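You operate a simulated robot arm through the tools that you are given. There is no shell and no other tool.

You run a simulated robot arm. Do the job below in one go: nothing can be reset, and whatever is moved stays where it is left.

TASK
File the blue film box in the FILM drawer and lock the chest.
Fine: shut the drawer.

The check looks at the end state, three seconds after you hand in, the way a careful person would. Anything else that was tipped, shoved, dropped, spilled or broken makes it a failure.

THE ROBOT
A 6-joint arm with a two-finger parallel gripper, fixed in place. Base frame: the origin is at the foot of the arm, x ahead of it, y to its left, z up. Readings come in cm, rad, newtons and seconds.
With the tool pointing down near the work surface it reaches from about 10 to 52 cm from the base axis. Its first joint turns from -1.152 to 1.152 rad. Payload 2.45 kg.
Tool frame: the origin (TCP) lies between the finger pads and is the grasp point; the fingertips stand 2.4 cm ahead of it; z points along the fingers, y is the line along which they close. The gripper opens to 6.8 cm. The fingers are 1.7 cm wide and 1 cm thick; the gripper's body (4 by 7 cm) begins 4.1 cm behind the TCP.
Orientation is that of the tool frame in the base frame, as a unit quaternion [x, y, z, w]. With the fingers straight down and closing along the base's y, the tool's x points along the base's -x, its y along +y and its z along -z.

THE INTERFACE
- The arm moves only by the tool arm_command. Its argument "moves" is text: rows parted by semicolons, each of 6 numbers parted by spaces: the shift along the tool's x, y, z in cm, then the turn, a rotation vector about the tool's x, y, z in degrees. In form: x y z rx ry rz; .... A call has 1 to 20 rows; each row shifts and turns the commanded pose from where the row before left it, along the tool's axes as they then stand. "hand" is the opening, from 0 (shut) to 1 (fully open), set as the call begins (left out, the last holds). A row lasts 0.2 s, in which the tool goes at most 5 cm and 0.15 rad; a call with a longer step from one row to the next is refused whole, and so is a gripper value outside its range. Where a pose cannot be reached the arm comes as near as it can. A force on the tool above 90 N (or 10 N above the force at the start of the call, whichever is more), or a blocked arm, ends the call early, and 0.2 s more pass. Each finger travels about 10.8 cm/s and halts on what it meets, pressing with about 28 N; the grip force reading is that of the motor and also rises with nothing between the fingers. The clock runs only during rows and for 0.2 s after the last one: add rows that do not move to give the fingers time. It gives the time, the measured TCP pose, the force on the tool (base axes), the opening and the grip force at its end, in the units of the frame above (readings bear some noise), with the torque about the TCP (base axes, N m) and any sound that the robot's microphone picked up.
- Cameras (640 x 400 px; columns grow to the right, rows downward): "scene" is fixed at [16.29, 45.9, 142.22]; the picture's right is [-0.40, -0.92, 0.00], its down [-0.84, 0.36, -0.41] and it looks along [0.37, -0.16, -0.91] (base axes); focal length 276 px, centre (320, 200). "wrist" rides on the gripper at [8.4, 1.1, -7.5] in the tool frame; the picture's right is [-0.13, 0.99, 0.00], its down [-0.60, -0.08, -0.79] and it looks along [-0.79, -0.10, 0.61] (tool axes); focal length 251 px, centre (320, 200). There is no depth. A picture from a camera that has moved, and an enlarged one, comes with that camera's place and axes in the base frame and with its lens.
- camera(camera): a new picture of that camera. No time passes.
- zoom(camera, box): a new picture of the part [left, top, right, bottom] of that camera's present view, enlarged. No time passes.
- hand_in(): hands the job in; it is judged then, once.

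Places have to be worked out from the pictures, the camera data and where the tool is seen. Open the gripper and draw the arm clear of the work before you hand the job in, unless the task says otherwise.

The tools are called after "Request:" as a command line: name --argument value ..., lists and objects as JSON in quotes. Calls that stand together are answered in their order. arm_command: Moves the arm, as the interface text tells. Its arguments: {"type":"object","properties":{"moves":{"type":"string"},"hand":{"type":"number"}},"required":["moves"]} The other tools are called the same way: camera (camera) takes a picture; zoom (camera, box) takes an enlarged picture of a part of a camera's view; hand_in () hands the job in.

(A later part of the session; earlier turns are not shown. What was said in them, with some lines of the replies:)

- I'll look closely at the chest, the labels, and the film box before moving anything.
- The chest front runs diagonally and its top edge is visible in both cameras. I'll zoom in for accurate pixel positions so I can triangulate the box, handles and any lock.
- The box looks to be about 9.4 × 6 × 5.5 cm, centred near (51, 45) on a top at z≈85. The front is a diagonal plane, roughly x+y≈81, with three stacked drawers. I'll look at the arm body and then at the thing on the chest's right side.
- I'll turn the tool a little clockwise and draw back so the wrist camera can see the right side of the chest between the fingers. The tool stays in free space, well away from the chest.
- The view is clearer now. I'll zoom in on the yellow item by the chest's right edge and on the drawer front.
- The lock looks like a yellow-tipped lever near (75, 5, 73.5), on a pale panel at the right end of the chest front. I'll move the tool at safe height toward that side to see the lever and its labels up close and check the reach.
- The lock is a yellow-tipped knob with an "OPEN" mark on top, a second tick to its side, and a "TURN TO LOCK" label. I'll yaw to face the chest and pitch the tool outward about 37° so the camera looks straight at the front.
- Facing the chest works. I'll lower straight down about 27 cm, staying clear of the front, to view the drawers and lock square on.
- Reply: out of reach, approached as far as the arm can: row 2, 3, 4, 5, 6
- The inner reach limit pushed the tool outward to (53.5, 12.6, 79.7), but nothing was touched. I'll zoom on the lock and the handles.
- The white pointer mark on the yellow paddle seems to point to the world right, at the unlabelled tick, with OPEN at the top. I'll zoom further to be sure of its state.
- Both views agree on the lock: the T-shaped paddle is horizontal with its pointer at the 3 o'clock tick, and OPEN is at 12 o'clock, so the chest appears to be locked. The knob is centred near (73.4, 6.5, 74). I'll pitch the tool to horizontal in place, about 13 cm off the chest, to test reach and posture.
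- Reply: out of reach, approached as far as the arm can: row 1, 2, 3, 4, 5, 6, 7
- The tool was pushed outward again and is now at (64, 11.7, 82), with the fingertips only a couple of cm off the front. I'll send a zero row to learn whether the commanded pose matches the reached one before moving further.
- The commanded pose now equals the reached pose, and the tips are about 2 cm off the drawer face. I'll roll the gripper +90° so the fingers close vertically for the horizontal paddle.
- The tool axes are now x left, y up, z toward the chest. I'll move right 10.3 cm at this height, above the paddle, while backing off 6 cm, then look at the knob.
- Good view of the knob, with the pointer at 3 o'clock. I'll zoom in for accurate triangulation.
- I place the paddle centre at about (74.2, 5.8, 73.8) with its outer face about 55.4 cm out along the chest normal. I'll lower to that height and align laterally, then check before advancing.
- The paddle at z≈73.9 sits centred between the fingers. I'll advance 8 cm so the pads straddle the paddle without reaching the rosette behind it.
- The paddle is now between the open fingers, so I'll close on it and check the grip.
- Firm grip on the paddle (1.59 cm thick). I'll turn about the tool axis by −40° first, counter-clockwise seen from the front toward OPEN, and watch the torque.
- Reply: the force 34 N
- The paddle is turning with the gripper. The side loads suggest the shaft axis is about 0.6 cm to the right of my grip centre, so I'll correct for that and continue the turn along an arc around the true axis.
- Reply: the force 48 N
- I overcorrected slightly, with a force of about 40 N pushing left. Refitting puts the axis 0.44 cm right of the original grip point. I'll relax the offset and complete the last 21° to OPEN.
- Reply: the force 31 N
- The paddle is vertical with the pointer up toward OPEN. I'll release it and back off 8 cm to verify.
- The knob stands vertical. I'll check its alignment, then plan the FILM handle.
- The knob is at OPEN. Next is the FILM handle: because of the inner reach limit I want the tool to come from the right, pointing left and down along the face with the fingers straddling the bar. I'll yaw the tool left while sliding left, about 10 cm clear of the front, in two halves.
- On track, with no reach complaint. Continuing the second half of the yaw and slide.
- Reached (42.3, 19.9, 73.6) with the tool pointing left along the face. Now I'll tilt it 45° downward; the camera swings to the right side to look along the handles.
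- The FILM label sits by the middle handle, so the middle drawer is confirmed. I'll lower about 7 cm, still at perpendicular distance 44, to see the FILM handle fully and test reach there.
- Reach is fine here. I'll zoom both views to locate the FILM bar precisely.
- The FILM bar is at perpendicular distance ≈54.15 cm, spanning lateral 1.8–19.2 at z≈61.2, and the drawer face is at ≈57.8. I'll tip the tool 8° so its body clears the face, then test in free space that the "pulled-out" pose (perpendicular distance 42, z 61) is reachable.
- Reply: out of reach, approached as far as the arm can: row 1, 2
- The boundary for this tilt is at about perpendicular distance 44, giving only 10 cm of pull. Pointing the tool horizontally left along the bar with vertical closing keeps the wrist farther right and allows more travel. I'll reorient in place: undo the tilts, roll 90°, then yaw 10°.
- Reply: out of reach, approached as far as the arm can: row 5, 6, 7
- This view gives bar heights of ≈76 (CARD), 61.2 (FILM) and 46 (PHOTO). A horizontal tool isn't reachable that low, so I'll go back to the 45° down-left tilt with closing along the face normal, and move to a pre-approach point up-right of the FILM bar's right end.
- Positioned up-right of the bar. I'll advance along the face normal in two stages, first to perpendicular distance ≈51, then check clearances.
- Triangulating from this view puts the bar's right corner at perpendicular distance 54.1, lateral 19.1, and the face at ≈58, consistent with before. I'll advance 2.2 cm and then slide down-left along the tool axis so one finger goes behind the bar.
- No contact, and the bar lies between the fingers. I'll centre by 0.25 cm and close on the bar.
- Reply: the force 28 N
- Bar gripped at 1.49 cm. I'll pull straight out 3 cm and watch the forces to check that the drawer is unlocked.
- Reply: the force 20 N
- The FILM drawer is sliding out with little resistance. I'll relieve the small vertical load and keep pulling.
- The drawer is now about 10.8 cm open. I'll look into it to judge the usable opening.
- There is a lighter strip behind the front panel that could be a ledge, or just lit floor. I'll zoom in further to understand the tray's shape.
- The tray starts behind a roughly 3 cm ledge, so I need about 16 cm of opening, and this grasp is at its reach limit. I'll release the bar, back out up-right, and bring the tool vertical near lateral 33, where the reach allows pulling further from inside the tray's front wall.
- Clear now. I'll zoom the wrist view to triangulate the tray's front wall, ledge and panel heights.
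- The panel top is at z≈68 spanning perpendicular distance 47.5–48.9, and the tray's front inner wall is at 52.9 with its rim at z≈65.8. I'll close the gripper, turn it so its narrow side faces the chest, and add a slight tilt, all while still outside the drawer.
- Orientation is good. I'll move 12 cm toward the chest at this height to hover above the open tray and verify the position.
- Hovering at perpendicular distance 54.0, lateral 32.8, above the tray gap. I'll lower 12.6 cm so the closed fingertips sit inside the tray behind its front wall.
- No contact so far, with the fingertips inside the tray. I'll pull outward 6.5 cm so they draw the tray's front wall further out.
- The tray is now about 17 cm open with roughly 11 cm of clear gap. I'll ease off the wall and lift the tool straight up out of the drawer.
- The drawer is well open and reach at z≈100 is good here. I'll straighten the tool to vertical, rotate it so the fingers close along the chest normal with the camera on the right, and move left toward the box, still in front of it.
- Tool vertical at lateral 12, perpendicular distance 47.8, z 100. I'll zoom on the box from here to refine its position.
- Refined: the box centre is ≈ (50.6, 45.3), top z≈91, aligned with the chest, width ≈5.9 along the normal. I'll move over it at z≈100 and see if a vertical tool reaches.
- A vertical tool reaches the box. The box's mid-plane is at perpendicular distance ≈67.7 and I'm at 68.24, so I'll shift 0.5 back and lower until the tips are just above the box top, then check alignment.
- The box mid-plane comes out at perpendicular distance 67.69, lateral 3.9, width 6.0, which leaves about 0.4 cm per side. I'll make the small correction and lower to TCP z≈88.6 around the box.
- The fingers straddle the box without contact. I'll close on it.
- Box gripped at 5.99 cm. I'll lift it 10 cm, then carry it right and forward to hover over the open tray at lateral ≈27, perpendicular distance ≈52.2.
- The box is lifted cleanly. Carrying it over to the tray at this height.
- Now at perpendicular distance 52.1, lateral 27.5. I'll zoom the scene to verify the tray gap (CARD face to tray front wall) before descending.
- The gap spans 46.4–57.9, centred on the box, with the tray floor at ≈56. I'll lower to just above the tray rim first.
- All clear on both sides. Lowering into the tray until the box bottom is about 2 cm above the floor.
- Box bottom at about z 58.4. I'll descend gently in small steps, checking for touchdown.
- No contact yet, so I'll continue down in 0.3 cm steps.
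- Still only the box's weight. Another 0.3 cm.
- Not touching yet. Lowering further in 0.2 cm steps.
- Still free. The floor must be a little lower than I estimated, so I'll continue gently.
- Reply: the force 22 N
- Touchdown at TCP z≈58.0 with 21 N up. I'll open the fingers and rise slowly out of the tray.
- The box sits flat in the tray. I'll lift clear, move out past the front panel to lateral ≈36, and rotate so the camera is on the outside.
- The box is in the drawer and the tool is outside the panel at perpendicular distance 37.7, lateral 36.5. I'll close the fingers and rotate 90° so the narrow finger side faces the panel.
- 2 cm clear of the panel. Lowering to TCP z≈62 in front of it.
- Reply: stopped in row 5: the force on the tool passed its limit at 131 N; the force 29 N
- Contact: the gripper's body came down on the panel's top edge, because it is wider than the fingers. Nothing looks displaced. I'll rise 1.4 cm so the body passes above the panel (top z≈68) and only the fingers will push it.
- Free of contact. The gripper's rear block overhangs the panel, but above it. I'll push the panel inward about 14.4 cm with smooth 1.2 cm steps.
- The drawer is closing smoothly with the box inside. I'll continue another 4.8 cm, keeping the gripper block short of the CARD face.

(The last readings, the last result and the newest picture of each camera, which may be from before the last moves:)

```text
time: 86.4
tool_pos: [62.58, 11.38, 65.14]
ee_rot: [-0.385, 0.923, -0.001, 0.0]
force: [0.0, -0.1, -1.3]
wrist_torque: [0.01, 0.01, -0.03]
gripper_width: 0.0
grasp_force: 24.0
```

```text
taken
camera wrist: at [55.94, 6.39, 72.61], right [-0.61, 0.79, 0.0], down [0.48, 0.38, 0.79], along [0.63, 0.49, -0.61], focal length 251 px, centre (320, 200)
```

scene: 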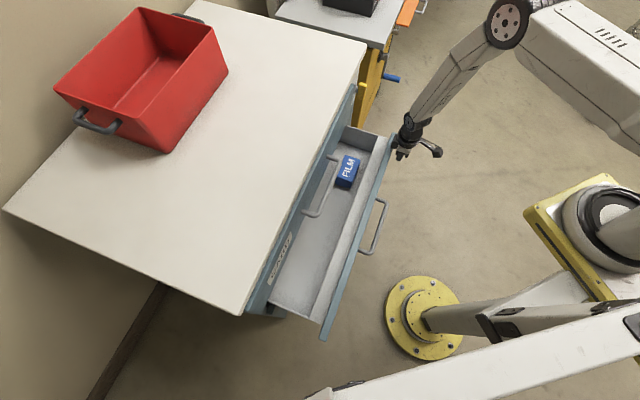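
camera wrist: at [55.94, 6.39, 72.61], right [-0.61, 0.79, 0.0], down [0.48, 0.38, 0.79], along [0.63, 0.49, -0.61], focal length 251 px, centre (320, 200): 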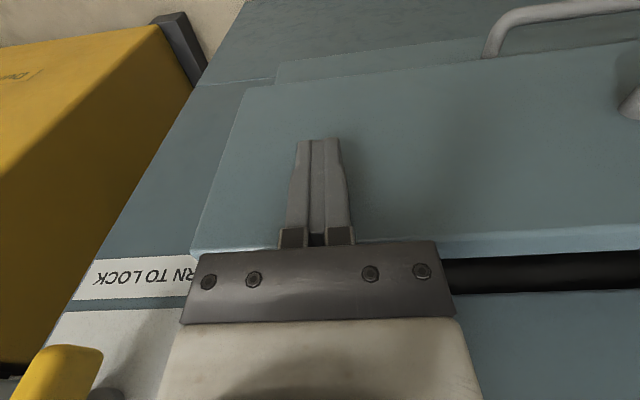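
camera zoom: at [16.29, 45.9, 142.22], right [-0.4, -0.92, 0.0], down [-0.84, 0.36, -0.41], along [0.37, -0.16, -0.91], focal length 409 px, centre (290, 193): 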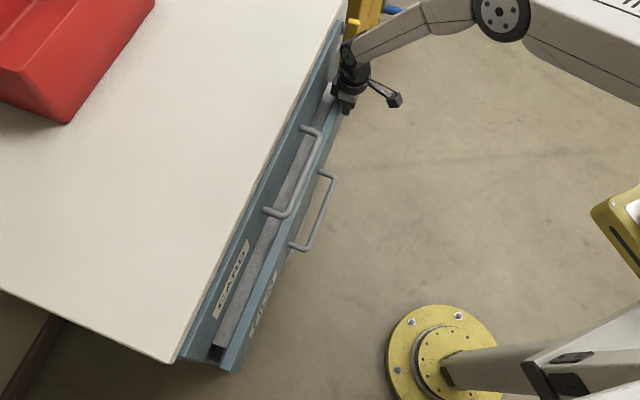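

About 4.6 cm remains. I'll back off 1.8 cm, tilt the tool 40° so the fingertips lead and the body stays away from the CARD front, then lower to mid-panel height.

Request:
arm_command --moves "1.8 0 0 0 0 0; 0 0 0 0 -8 0; 0 0 0 0 -8 0; 0 0 0 0 -8 0; 0 0 0 0 -8 0; 0 0 0 0 -8 0; 0.96 0 1.15 0 0 0; 0.96 0 1.15 0 0 0; 0 0 0 0 0 0" --hand 0

Request:
zoom --camera "scene" --box '[310, 70, 430, 190]'

Request:
camera --camera "wrist"

```text
time: 88.4
tool_pos: [61.11, 9.87, 61.87]
ee_rot: [-0.365, 0.876, 0.126, 0.289]
force: [-0.2, 0.8, -0.3]
wrist_torque: [0.02, -0.03, 0.01]
gripper_width: 0.0
grasp_force: 23.5
out of reach, approached as far as the arm can: row 4
```

```text
3.33 times, centred on (370, 130) of scene
camera zoom: at [16.29, 45.9, 142.22], right [-0.4, -0.92, 0.0], down [-0.84, 0.36, -0.41], along [0.37, -0.16, -0.91], focal length 919 px, centre (153, 433)
```

zoom: 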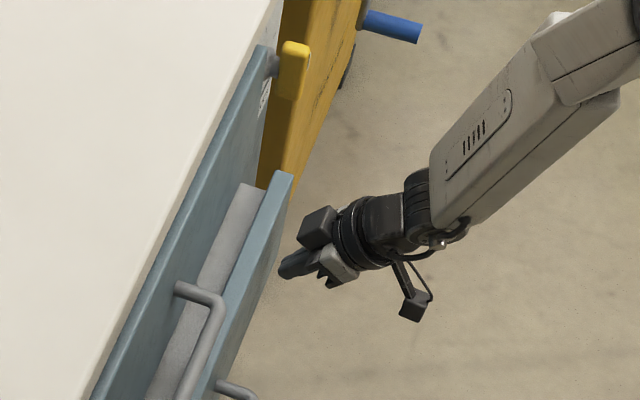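

```text
taken
camera wrist: at [52.5, 2.7, 62.76], right [-0.63, 0.77, 0.09], down [0.07, -0.06, 1.0], along [0.77, 0.64, -0.02], focal length 251 px, centre (320, 200)
```

wrist: 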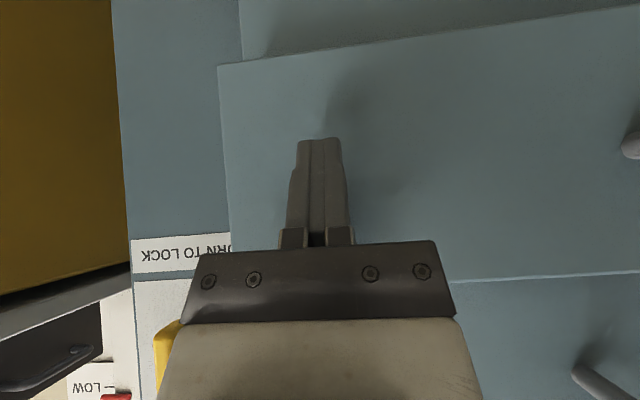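

Fingertips are at the panel with the body well clear. I'll push in with 1 cm steps and watch for the end stop.

Request:
arm_command --moves "-0.8 0 0.6 0 0 0; -0.8 0 0.6 0 0 0; -0.8 0 0.6 0 0 0; -0.8 0 0.6 0 0 0; 0 0 0 0 0 0" --hand 0

Request:
zoom --camera "scene" --box '[310, 70, 430, 190]'

Request:
camera --camera "wrist"

```text
time: 89.6
tool_pos: [64.03, 12.78, 61.94]
ee_rot: [-0.367, 0.875, 0.127, 0.289]
force: [1.1, -0.2, 0.4]
wrist_torque: [-0.02, -0.01, -0.01]
gripper_width: 0.0
grasp_force: 23.7
```

```text
3.33 times, centred on (370, 130) of scene
camera zoom: at [16.29, 45.9, 142.22], right [-0.4, -0.92, 0.0], down [-0.84, 0.36, -0.41], along [0.37, -0.16, -0.91], focal length 919 px, centre (153, 433)
```

zoom: 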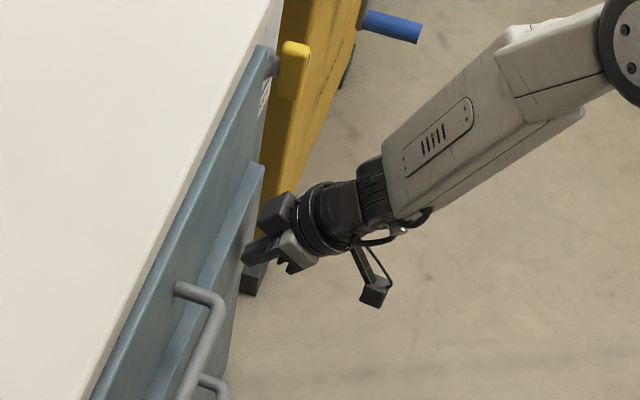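

```text
taken
camera wrist: at [55.45, 5.65, 62.95], right [-0.64, 0.77, 0.09], down [0.07, -0.06, 1.0], along [0.77, 0.64, -0.02], focal length 251 px, centre (320, 200)
```

wrist: 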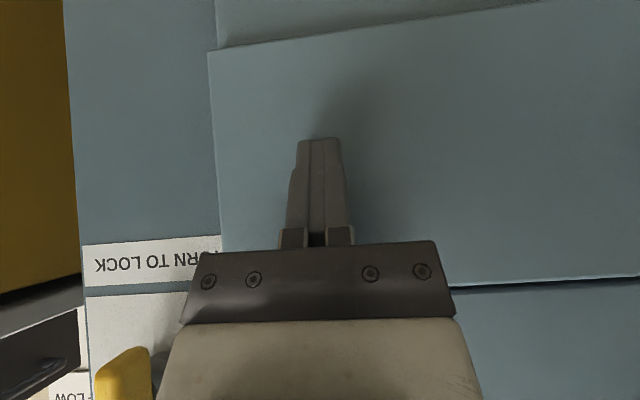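

About 1.4 cm remains. I'll continue in small 0.35 cm steps until I feel the stop.

Request:
arm_command --moves "-0.28 0 0.21 0 0 0; -0.28 0 0.21 0 0 0; -0.28 0 0.21 0 0 0; 0 0 0 0 0 0" --hand 0

Request:
zoom --camera "scene" --box '[310, 70, 430, 190]'

Request:
camera --camera "wrist"

```text
time: 90.6
tool_pos: [64.83, 13.74, 61.9]
ee_rot: [-0.365, 0.876, 0.126, 0.289]
force: [-0.4, -0.4, -0.1]
wrist_torque: [0.03, 0.02, -0.02]
gripper_width: 0.01
grasp_force: 23.5
```

```text
3.33 times, centred on (370, 130) of scene
camera zoom: at [16.29, 45.9, 142.22], right [-0.4, -0.92, 0.0], down [-0.84, 0.36, -0.41], along [0.37, -0.16, -0.91], focal length 919 px, centre (153, 433)
```

zoom: 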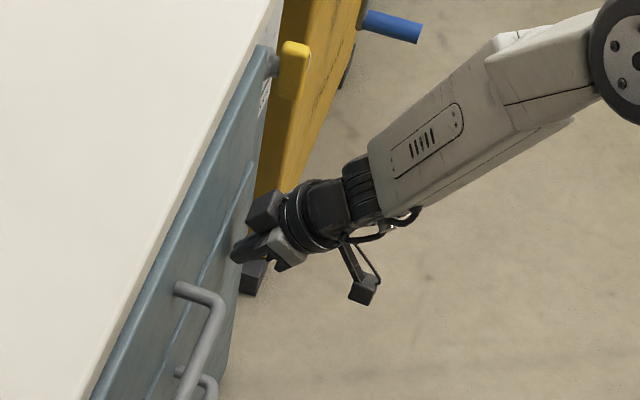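

```text
taken
camera wrist: at [56.19, 6.55, 62.92], right [-0.64, 0.77, 0.09], down [0.07, -0.06, 1.0], along [0.77, 0.64, -0.02], focal length 251 px, centre (320, 200)
```

wrist: 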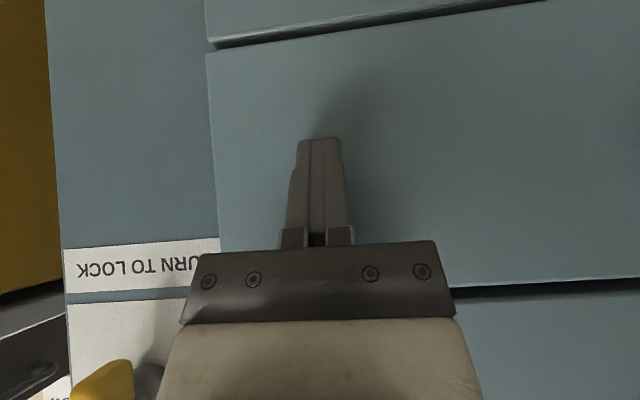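

Nearly flush with no resistance yet. I'll continue in 0.2 cm steps.

Request:
arm_command --moves "-0.16 0 0.12 0 0 0; -0.16 0 0.12 0 0 0; 0 0 0 0 0 0" --hand 0

Request:
zoom --camera "scene" --box '[320, 80, 380, 150]'

```text
time: 91.4
tool_pos: [65.01, 13.86, 61.96]
ee_rot: [-0.366, 0.876, 0.126, 0.289]
force: [-1.4, -1.7, 0.1]
wrist_torque: [-0.01, 0.01, 0.0]
gripper_width: 0.02
grasp_force: 23.3
```

```text
5.71 times, centred on (350, 115) of scene
camera zoom: at [16.29, 45.9, 142.22], right [-0.4, -0.92, 0.0], down [-0.84, 0.36, -0.41], along [0.37, -0.16, -0.91], focal length 1576 px, centre (149, 686)
```

zoom: 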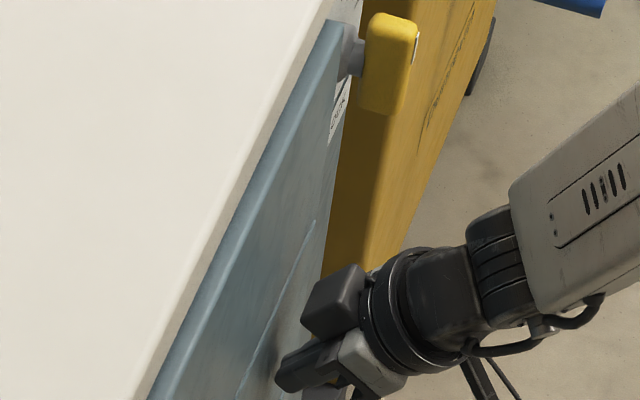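

Slight contact force appearing. Pressing a bit further to seat the drawer firmly.

Request:
arm_command --moves "-0.12 0 0.09 0 0 0; -0.12 0 0.09 0 0 0; 0 0 0 0 0 0" --hand 0

```text
time: 92.2
tool_pos: [65.08, 13.85, 61.8]
ee_rot: [-0.365, 0.876, 0.126, 0.288]
force: [-16.9, -14.5, 6.6]
wrist_torque: [-0.15, 0.12, 0.01]
gripper_width: 0.01
grasp_force: 24.2
```

The end stop is reached at about 22 N. One more small press to make sure it is fully home, then I'll inspect.

Request:
arm_command --moves "-0.12 0 0.09 0 0 0; 0 0 0 0 0 0" --hand 0

Request:
camera --camera "wrist"

Request:
zoom --camera "scene" --box '[240, 150, 360, 320]'

```text
time: 92.8
tool_pos: [65.13, 13.89, 61.75]
ee_rot: [-0.364, 0.877, 0.126, 0.286]
force: [-29.4, -32.7, 13.5]
wrist_torque: [-0.2, 0.31, -0.09]
gripper_width: 0.0
grasp_force: 23.6
```

```text
taken
camera wrist: at [56.5, 6.79, 62.88], right [-0.63, 0.77, 0.09], down [0.08, -0.05, 1.0], along [0.77, 0.64, -0.03], focal length 251 px, centre (320, 200)
```

wrist: 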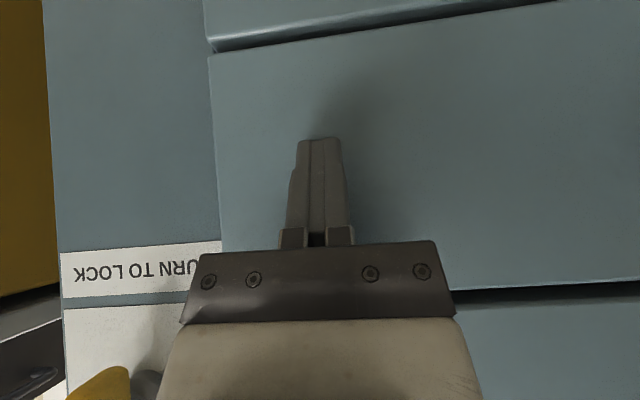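

```text
2.35 times, centred on (300, 235) of scene
camera zoom: at [16.22, 45.84, 142.25], right [-0.4, -0.92, 0.0], down [-0.84, 0.36, -0.41], along [0.37, -0.16, -0.91], focal length 649 px, centre (367, 118)
```

zoom: 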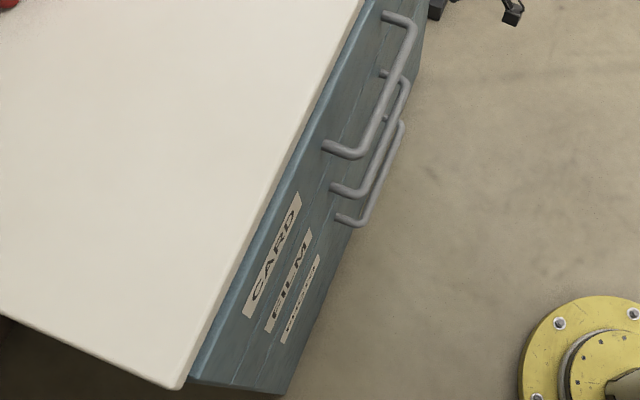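

The FILM drawer is home and flush, with the handles and labels looking as they did at the start. Next I'll back off and move right and up toward the knob, pitching the tool to horizontal.

Request:
arm_command --moves "2.4 0 -1.8 0 0 0; -0.08 -3.1 -2.44 0 0 0; -0.08 -3.1 -2.44 0 0 0; -0.08 -3.1 -2.44 0 0 0; -0.08 -3.1 -2.44 0 0 0; 0 0 0 0 -7.6 0; 0 0 0 0 -7.6 0; 0 0 0 0 -7.6 0; 0 0 0 0 -7.6 0; 0 0 0 0 -7.6 0; 0 0 0 0 -7.6 0; 0 0 0 0 -7.6 0; 0 0 0 0 0 0" --hand 0

Request:
camera --camera "wrist"

Request:
camera --camera "scene"

```text
time: 95.6
tool_pos: [68.29, -0.64, 69.76]
ee_rot: [-0.27, 0.653, 0.276, 0.651]
force: [0.2, -0.1, -0.6]
wrist_torque: [0.0, 0.01, 0.0]
gripper_width: 0.0
grasp_force: 23.7
```

```text
taken
camera wrist: at [62.18, -5.12, 61.44], right [-0.71, 0.69, 0.14], down [-0.5, -0.63, 0.6], along [0.51, 0.36, 0.79], focal length 251 px, centre (320, 200)
```

wrist: 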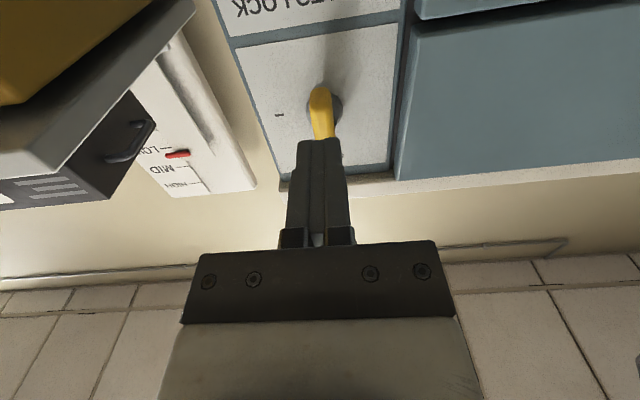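

```text
taken
```

scene: 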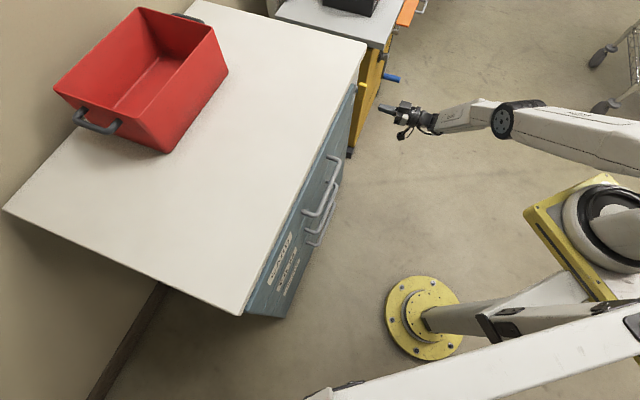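

Tool is horizontal in front of the knob. I'll rise 4.3 cm to the knob's axis height and open the fingers partway to straddle the vertical paddle.

Request:
arm_command --moves "-2.2 -0.1 0 0 0 0; -2.15 0 0 0 0 0; 0 0 0 0 0 0" --hand 0.6

Request:
camera --camera "wrist"

Request:
zoom --camera "scene" --box '[330, 60, 450, 160]'

```text
time: 96.4
tool_pos: [68.38, -0.68, 74.05]
ee_rot: [-0.271, 0.653, 0.277, 0.651]
force: [0.0, 0.5, 0.2]
wrist_torque: [0.02, -0.01, 0.02]
gripper_width: 4.07
grasp_force: 0.1
```

```text
taken
camera wrist: at [62.32, -5.13, 65.74], right [-0.71, 0.69, 0.14], down [-0.5, -0.63, 0.6], along [0.5, 0.36, 0.79], focal length 251 px, centre (320, 200)
```

wrist: 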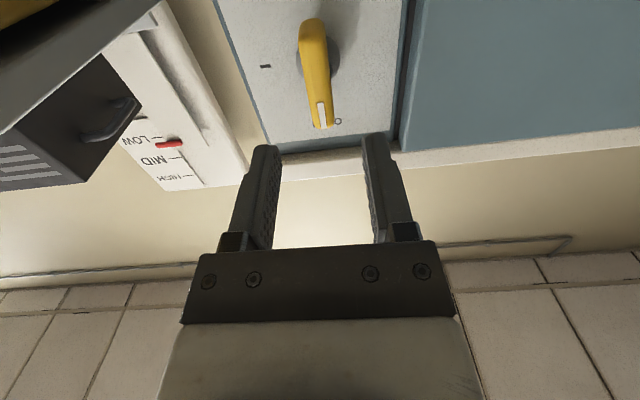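

```text
4.00 times, centred on (390, 110) of scene
camera zoom: at [16.29, 45.9, 142.22], right [-0.4, -0.92, 0.0], down [-0.84, 0.36, -0.41], along [0.37, -0.16, -0.91], focal length 1103 px, centre (40, 560)
```

zoom: 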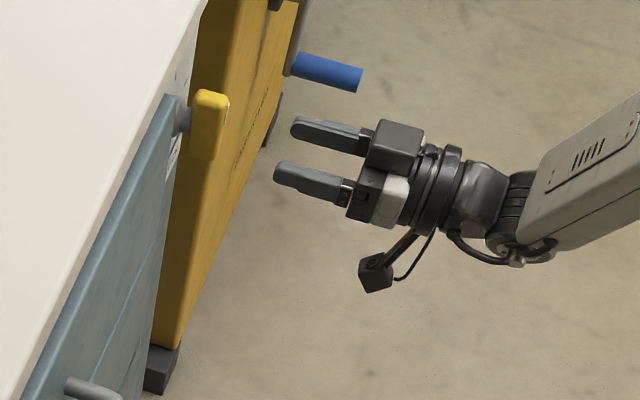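

Aligned with the knob. Advancing 7.6 cm so the fingers straddle the paddle, then I'll close.

Request:
arm_command --moves "0 0 1.9 0 0 0; 0 0 1.9 0 0 0; 0 0 1.9 0 0 0; 0 0 1.9 0 0 0; 0 0 0 0 0 0" --hand 0.6

Request:
camera --camera "wrist"

Request:
zoom --camera "scene" --box '[330, 60, 450, 160]'

```text
time: 97.6
tool_pos: [73.78, 4.68, 74.29]
ee_rot: [-0.27, 0.654, 0.276, 0.651]
force: [-0.4, 0.3, 0.1]
wrist_torque: [0.01, 0.0, 0.0]
gripper_width: 4.07
grasp_force: 0.1
```

```text
taken
camera wrist: at [67.65, 0.14, 65.93], right [-0.71, 0.69, 0.14], down [-0.49, -0.63, 0.6], along [0.51, 0.36, 0.79], focal length 251 px, centre (320, 200)
```

wrist: 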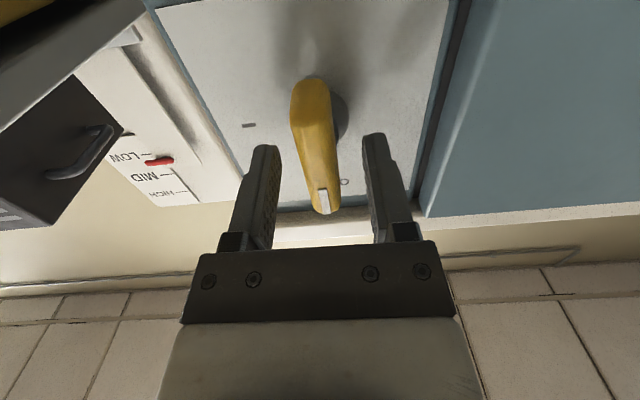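

```text
4.00 times, centred on (390, 110) of scene
camera zoom: at [16.29, 45.91, 142.22], right [-0.4, -0.92, 0.0], down [-0.84, 0.36, -0.41], along [0.37, -0.16, -0.91], focal length 1103 px, centre (40, 560)
```

zoom: 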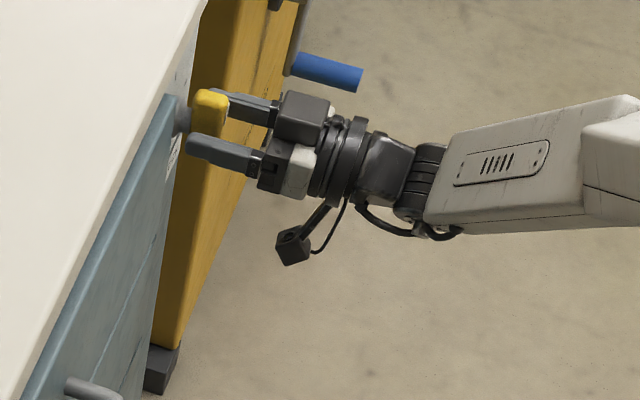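

The paddle is centred between the fingers. Closing.

Request:
arm_command --moves "0 0 0 0 0 0; 0 0 0 0 0 0; 0 0 0 0 0 0" --hand 0

```text
time: 98.4
tool_pos: [73.67, 4.61, 74.23]
ee_rot: [-0.27, 0.654, 0.277, 0.651]
force: [-2.7, 3.5, -0.1]
wrist_torque: [0.12, -0.14, -0.79]
gripper_width: 1.59
grasp_force: 35.0
```

Gripped with the TCP essentially on the knob axis. I'll turn clockwise (+42° about the tool axis) and check loads.

Request:
arm_command --moves "0 0 0 0 0 7; 0 0 0 0 0 7; 0 0 0 0 0 7; 0 0 0 0 0 7; 0 0 0 0 0 7; 0 0 0 0 0 7" --hand 0

Request:
camera --camera "wrist"

```text
time: 99.8
tool_pos: [73.83, 4.57, 74.26]
ee_rot: [-0.015, 0.709, 0.489, 0.508]
force: [37.2, -4.7, -18.1]
wrist_torque: [-0.23, -0.01, -0.04]
gripper_width: 1.6
grasp_force: 34.2
```

```text
taken
camera wrist: at [63.92, 3.73, 68.85], right [-0.45, 0.46, 0.77], down [-0.23, -0.89, 0.4], along [0.86, 0.01, 0.51], focal length 251 px, centre (320, 200)
```

wrist: 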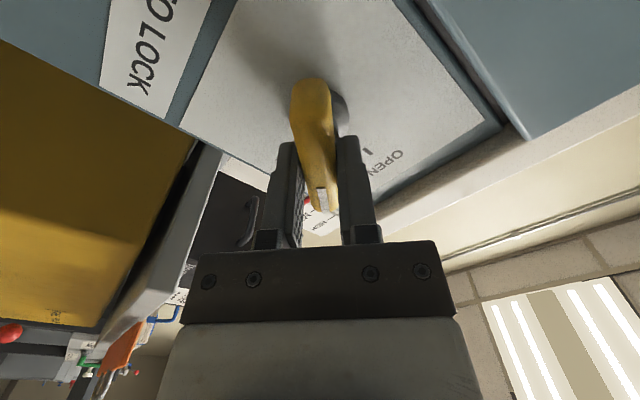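

The knob turns with the gripper. There are moderate side loads, so I'll relax the offset slightly and turn another 34°.

Request:
arm_command --moves "-0.02 -0.13 0.08 0 0 0; 0 0 0 0 0 6.86; 0 0 0 0 0 6.86; 0 0 0 0 0 6.86; 0 0 0 0 0 6.86; 0 0 0 0 0 6.86; 0 0 0 0 0 0" --hand 0

Request:
camera --camera "wrist"

```text
time: 101.4
tool_pos: [73.85, 4.5, 74.04]
ee_rot: [0.194, 0.68, 0.619, 0.342]
force: [6.0, -25.2, -3.3]
wrist_torque: [-0.07, 0.06, -0.49]
gripper_width: 1.58
grasp_force: 35.1
```

```text
taken
camera wrist: at [62.63, 5.06, 73.23], right [-0.07, 0.07, 1.0], down [-0.13, -0.99, 0.06], along [0.99, -0.12, 0.08], focal length 251 px, centre (320, 200)
```

wrist: 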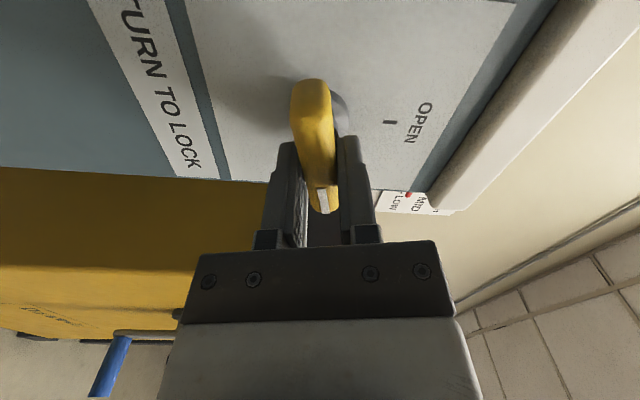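

76° turned. I'll apply a small relief and complete the remaining 14° to the 3 o'clock tick.

Request:
arm_command --moves "-0.07 -0.02 -0.04 0 0 0; 0 0 0 0 0 6.86; 0 0 0 0 0 7.3; 0 0 0 0 0 0; 0 0 0 0 0 0" --hand 0

Request:
camera --camera "wrist"

Request:
zoom --camera "scene" --box '[340, 70, 380, 110]'

```text
time: 102.6
tool_pos: [73.81, 4.43, 73.89]
ee_rot: [0.275, 0.652, 0.656, 0.262]
force: [8.7, -18.5, -10.0]
wrist_torque: [-0.41, -0.46, -0.16]
gripper_width: 1.64
grasp_force: 35.6
```

```text
taken
camera wrist: at [62.66, 5.01, 75.25], right [0.11, -0.1, 0.99], down [-0.13, -0.99, -0.09], along [0.99, -0.12, -0.12], focal length 251 px, centre (320, 200)
```

wrist: 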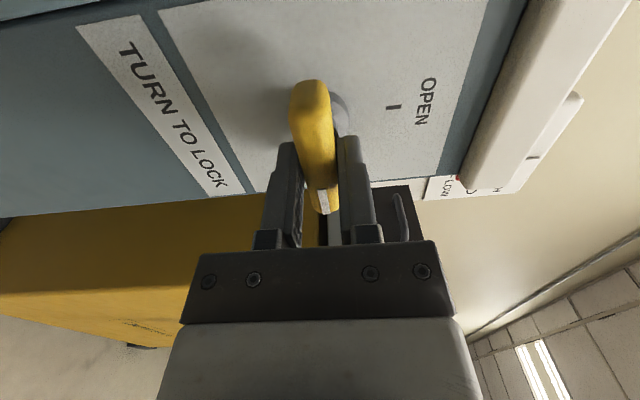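

```text
10.00 times, centred on (360, 90) of scene
camera zoom: at [16.33, 45.87, 142.23], right [-0.4, -0.92, 0.0], down [-0.84, 0.36, -0.41], along [0.37, -0.16, -0.91], focal length 2758 px, centre (-80, 1300)
```

zoom: 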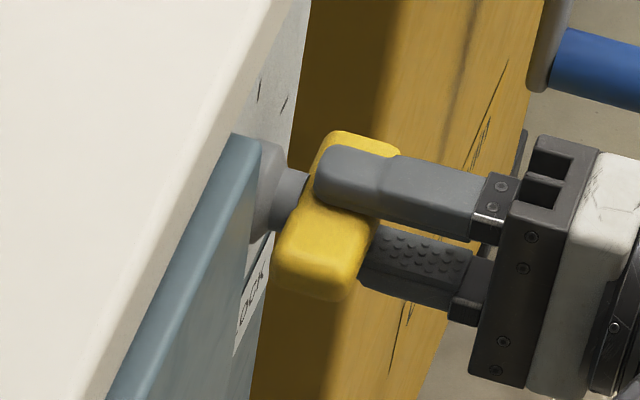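

A torque now opposes further rotation, so the knob is at its stop at 3 o'clock. I'll release and back straight off to check.

Request:
arm_command --moves "0 0 0 0 0 0; 0 0 0 0 0 0; 0 0 -2 0 0 0; 0 0 -2 0 0 0; 0 0 -2 0 0 0; 0 0 -2 0 0 0; 0 0 0 0 0 0" --hand 0.7

Request:
camera --camera "wrist"

Request:
camera --camera "scene"

```text
time: 104.2
tool_pos: [68.15, -1.15, 74.24]
ee_rot: [0.273, 0.652, 0.657, 0.262]
force: [0.1, -0.5, -0.3]
wrist_torque: [0.01, -0.01, 0.0]
gripper_width: 4.76
grasp_force: 0.0
```

```text
taken
camera wrist: at [56.94, -0.53, 75.43], right [0.1, -0.1, 0.99], down [-0.12, -0.99, -0.09], along [0.99, -0.11, -0.12], focal length 251 px, centre (320, 200)
```

wrist: 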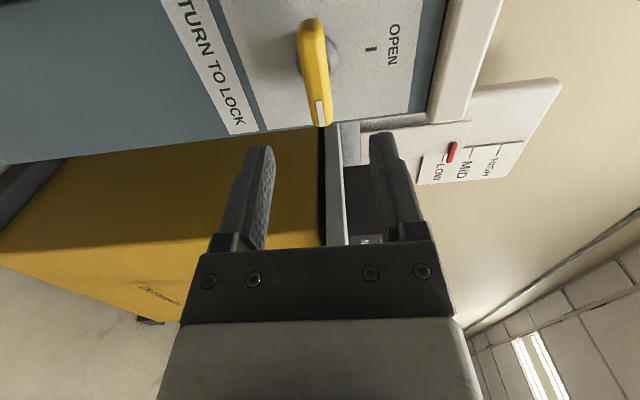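

```text
taken
```

scene: 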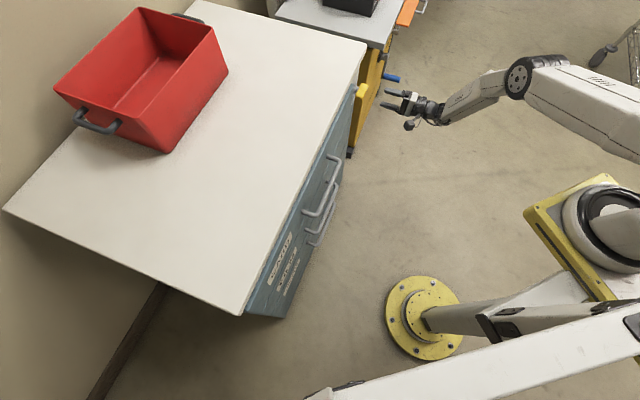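

The knob is back at 3 o'clock. I'll zoom to confirm the pointer is on its tick and that no other marks exist on the plate, and check the drawer fronts.

Request:
zoom --camera "wrist" --box '[150, 0, 460, 160]'

Request:
zoom --camera "scene" --box '[345, 75, 375, 105]'

Request:
zoom --camera "scene" --box '[240, 80, 360, 320]'

```text
2.06 times, centred on (305, 80) of wrist
camera zoom: at [56.94, -0.53, 75.43], right [0.1, -0.1, 0.99], down [-0.12, -0.99, -0.09], along [0.99, -0.11, -0.12], focal length 519 px, centre (351, 448)
```

zoom: 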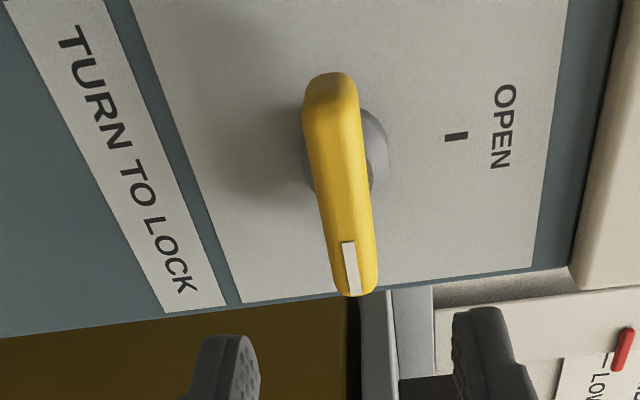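

```text
13.33 times, centred on (360, 90) of scene
camera zoom: at [16.29, 45.9, 142.22], right [-0.4, -0.92, 0.0], down [-0.84, 0.36, -0.41], along [0.37, -0.16, -0.91], focal length 3678 px, centre (-213, 1667)
```

zoom: 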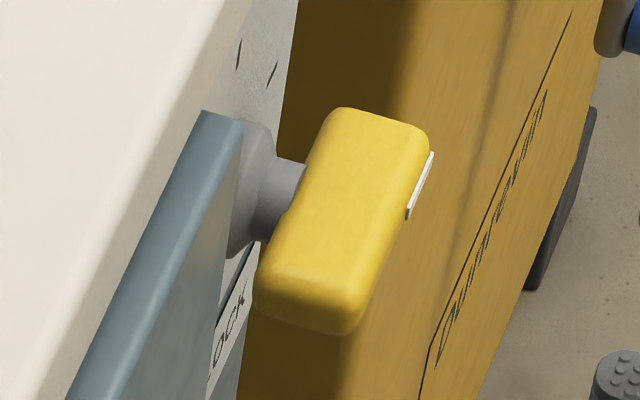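

```text
1.67 times, centred on (300, 200) of scene
camera zoom: at [16.29, 45.9, 142.22], right [-0.4, -0.92, 0.0], down [-0.84, 0.36, -0.41], along [0.37, -0.16, -0.91], focal length 460 px, centre (353, 200)
```

zoom: 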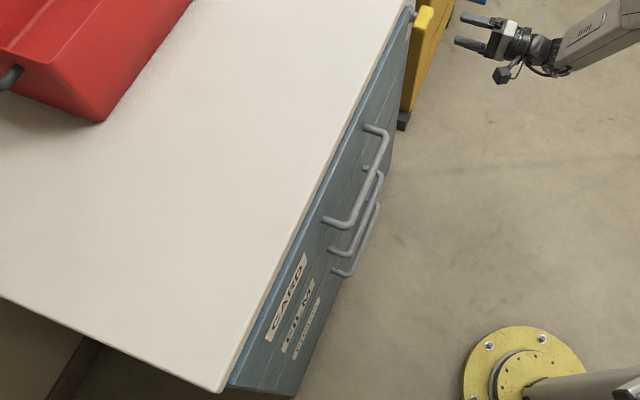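

The knob view matches the original locked position exactly. I'll compare the FILM handle and seam with the original pictures using identical zooms to confirm the drawer is fully home.

Request:
zoom --camera "scene" --box '[310, 145, 360, 205]'

Request:
zoom --camera "scene" --box '[300, 200, 350, 260]'

Request:
zoom --camera "scene" --box '[230, 260, 310, 330]'

```text
6.67 times, centred on (335, 175) of scene
camera zoom: at [16.29, 45.9, 142.22], right [-0.4, -0.92, 0.0], down [-0.84, 0.36, -0.41], along [0.37, -0.16, -0.91], focal length 1839 px, centre (220, 367)
```

zoom: 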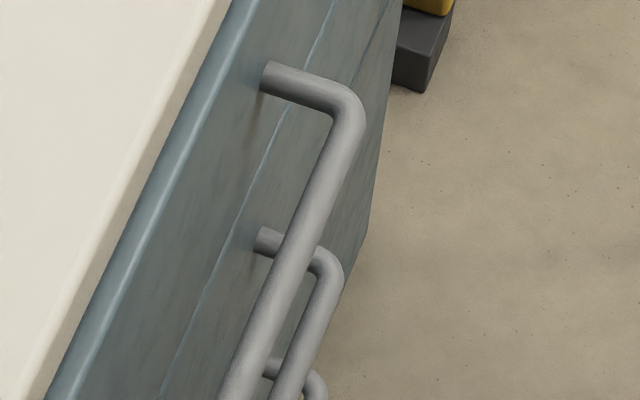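

```text
6.67 times, centred on (325, 230) of scene
camera zoom: at [16.29, 45.9, 142.22], right [-0.4, -0.92, 0.0], down [-0.84, 0.36, -0.41], along [0.37, -0.16, -0.91], focal length 1839 px, centre (287, 0)
```

zoom: 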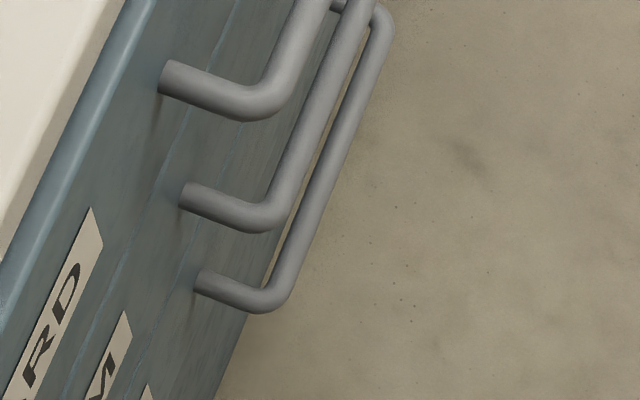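

```text
5.71 times, centred on (270, 295) of scene
camera zoom: at [16.29, 45.9, 142.22], right [-0.4, -0.92, 0.0], down [-0.84, 0.36, -0.41], along [0.37, -0.16, -0.91], focal length 1576 px, centre (606, -343)
```

zoom: 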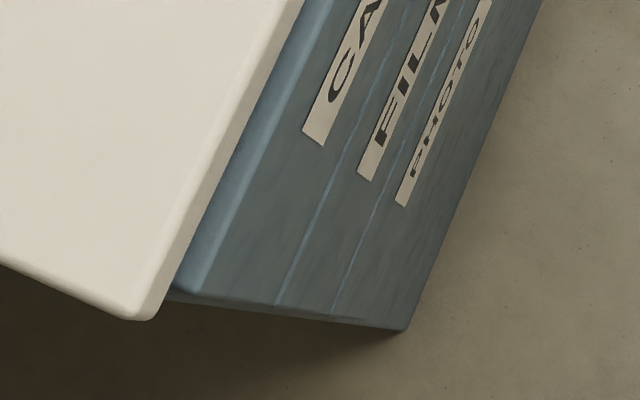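

Everything matches the original closed positions to the pixel, and the knob is back at its lock tick. I'll open the gripper fully and draw the arm up and back, clear of the chest.

Request:
arm_command --moves "0 0 -2 0 0 0; 0 0 -2 0 0 0; 0 4 0 0 0 0; 0 4 0 0 0 0; 0 4 0 0 0 0; 0 4 0 0 0 0; 0 4 0 0 0 0; 0 4 0 0 0 0; 0 0 0 0 0 0" --hand 1

Request:
camera --camera "scene"

Request:
camera --camera "wrist"

```text
time: 106.2
tool_pos: [65.77, -4.03, 98.11]
ee_rot: [0.273, 0.652, 0.657, 0.262]
force: [0.0, -0.8, 0.0]
wrist_torque: [-0.02, 0.02, -0.03]
gripper_width: 6.82
grasp_force: 0.0
```

```text
taken
```

scene: 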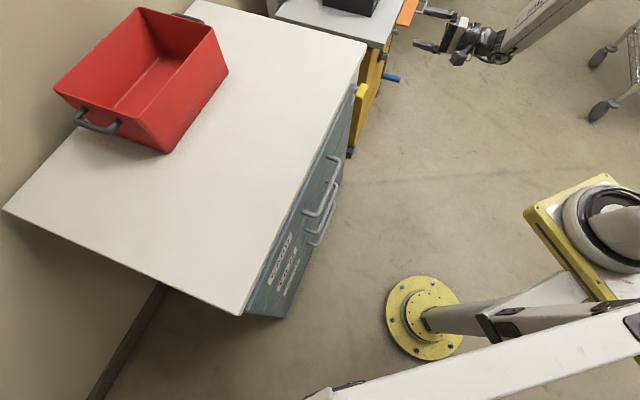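

```text
taken
camera wrist: at [54.46, -3.4, 99.32], right [0.11, -0.1, 0.99], down [-0.13, -0.99, -0.09], along [0.99, -0.11, -0.12], focal length 251 px, centre (320, 200)
```

wrist: 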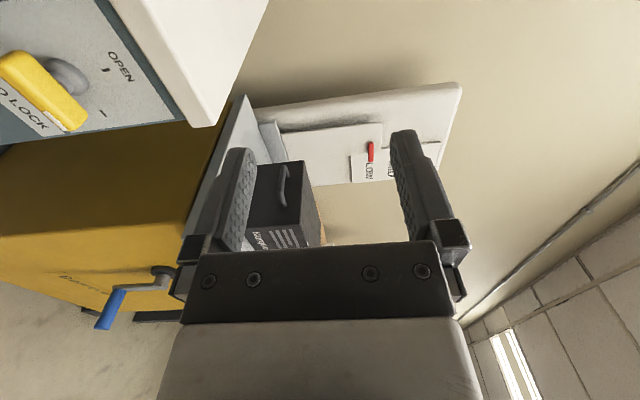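

The final views show the FILM drawer shut with the box inside, the knob pointer on the lock tick, the red bin and the neighbouring equipment untouched, and the arm clear with the gripper open. Handing in.

Request:
hand_in

```text
The job is handed in.
```

The blue film box is in the FILM drawer, the drawer is pushed fully shut, and the chest knob is turned to its lock tick. I handed the job in with the gripper open and the arm drawn back from the chest.

- **Knob:** at the start it was pointing away from OPEN. I turned it to OPEN, filed the box, shut the drawer, and turned it back until it hit its stop. The plate has no label reading "locked" at that tick, and I did not tug a drawer afterwards to test the lock.
- **Drawer:** I pushed it home until it hit its stop. The handles and seams look the same as in the opening pictures.
- **Contact:** while lowering beside the open drawer, the gripper body came down on the top edge of the FILM panel (131 N, which stopped the move). I backed off, and the pictures showed no damage or shift.

Nothing else in view was moved, including the red bin and the neighbouring equipment.
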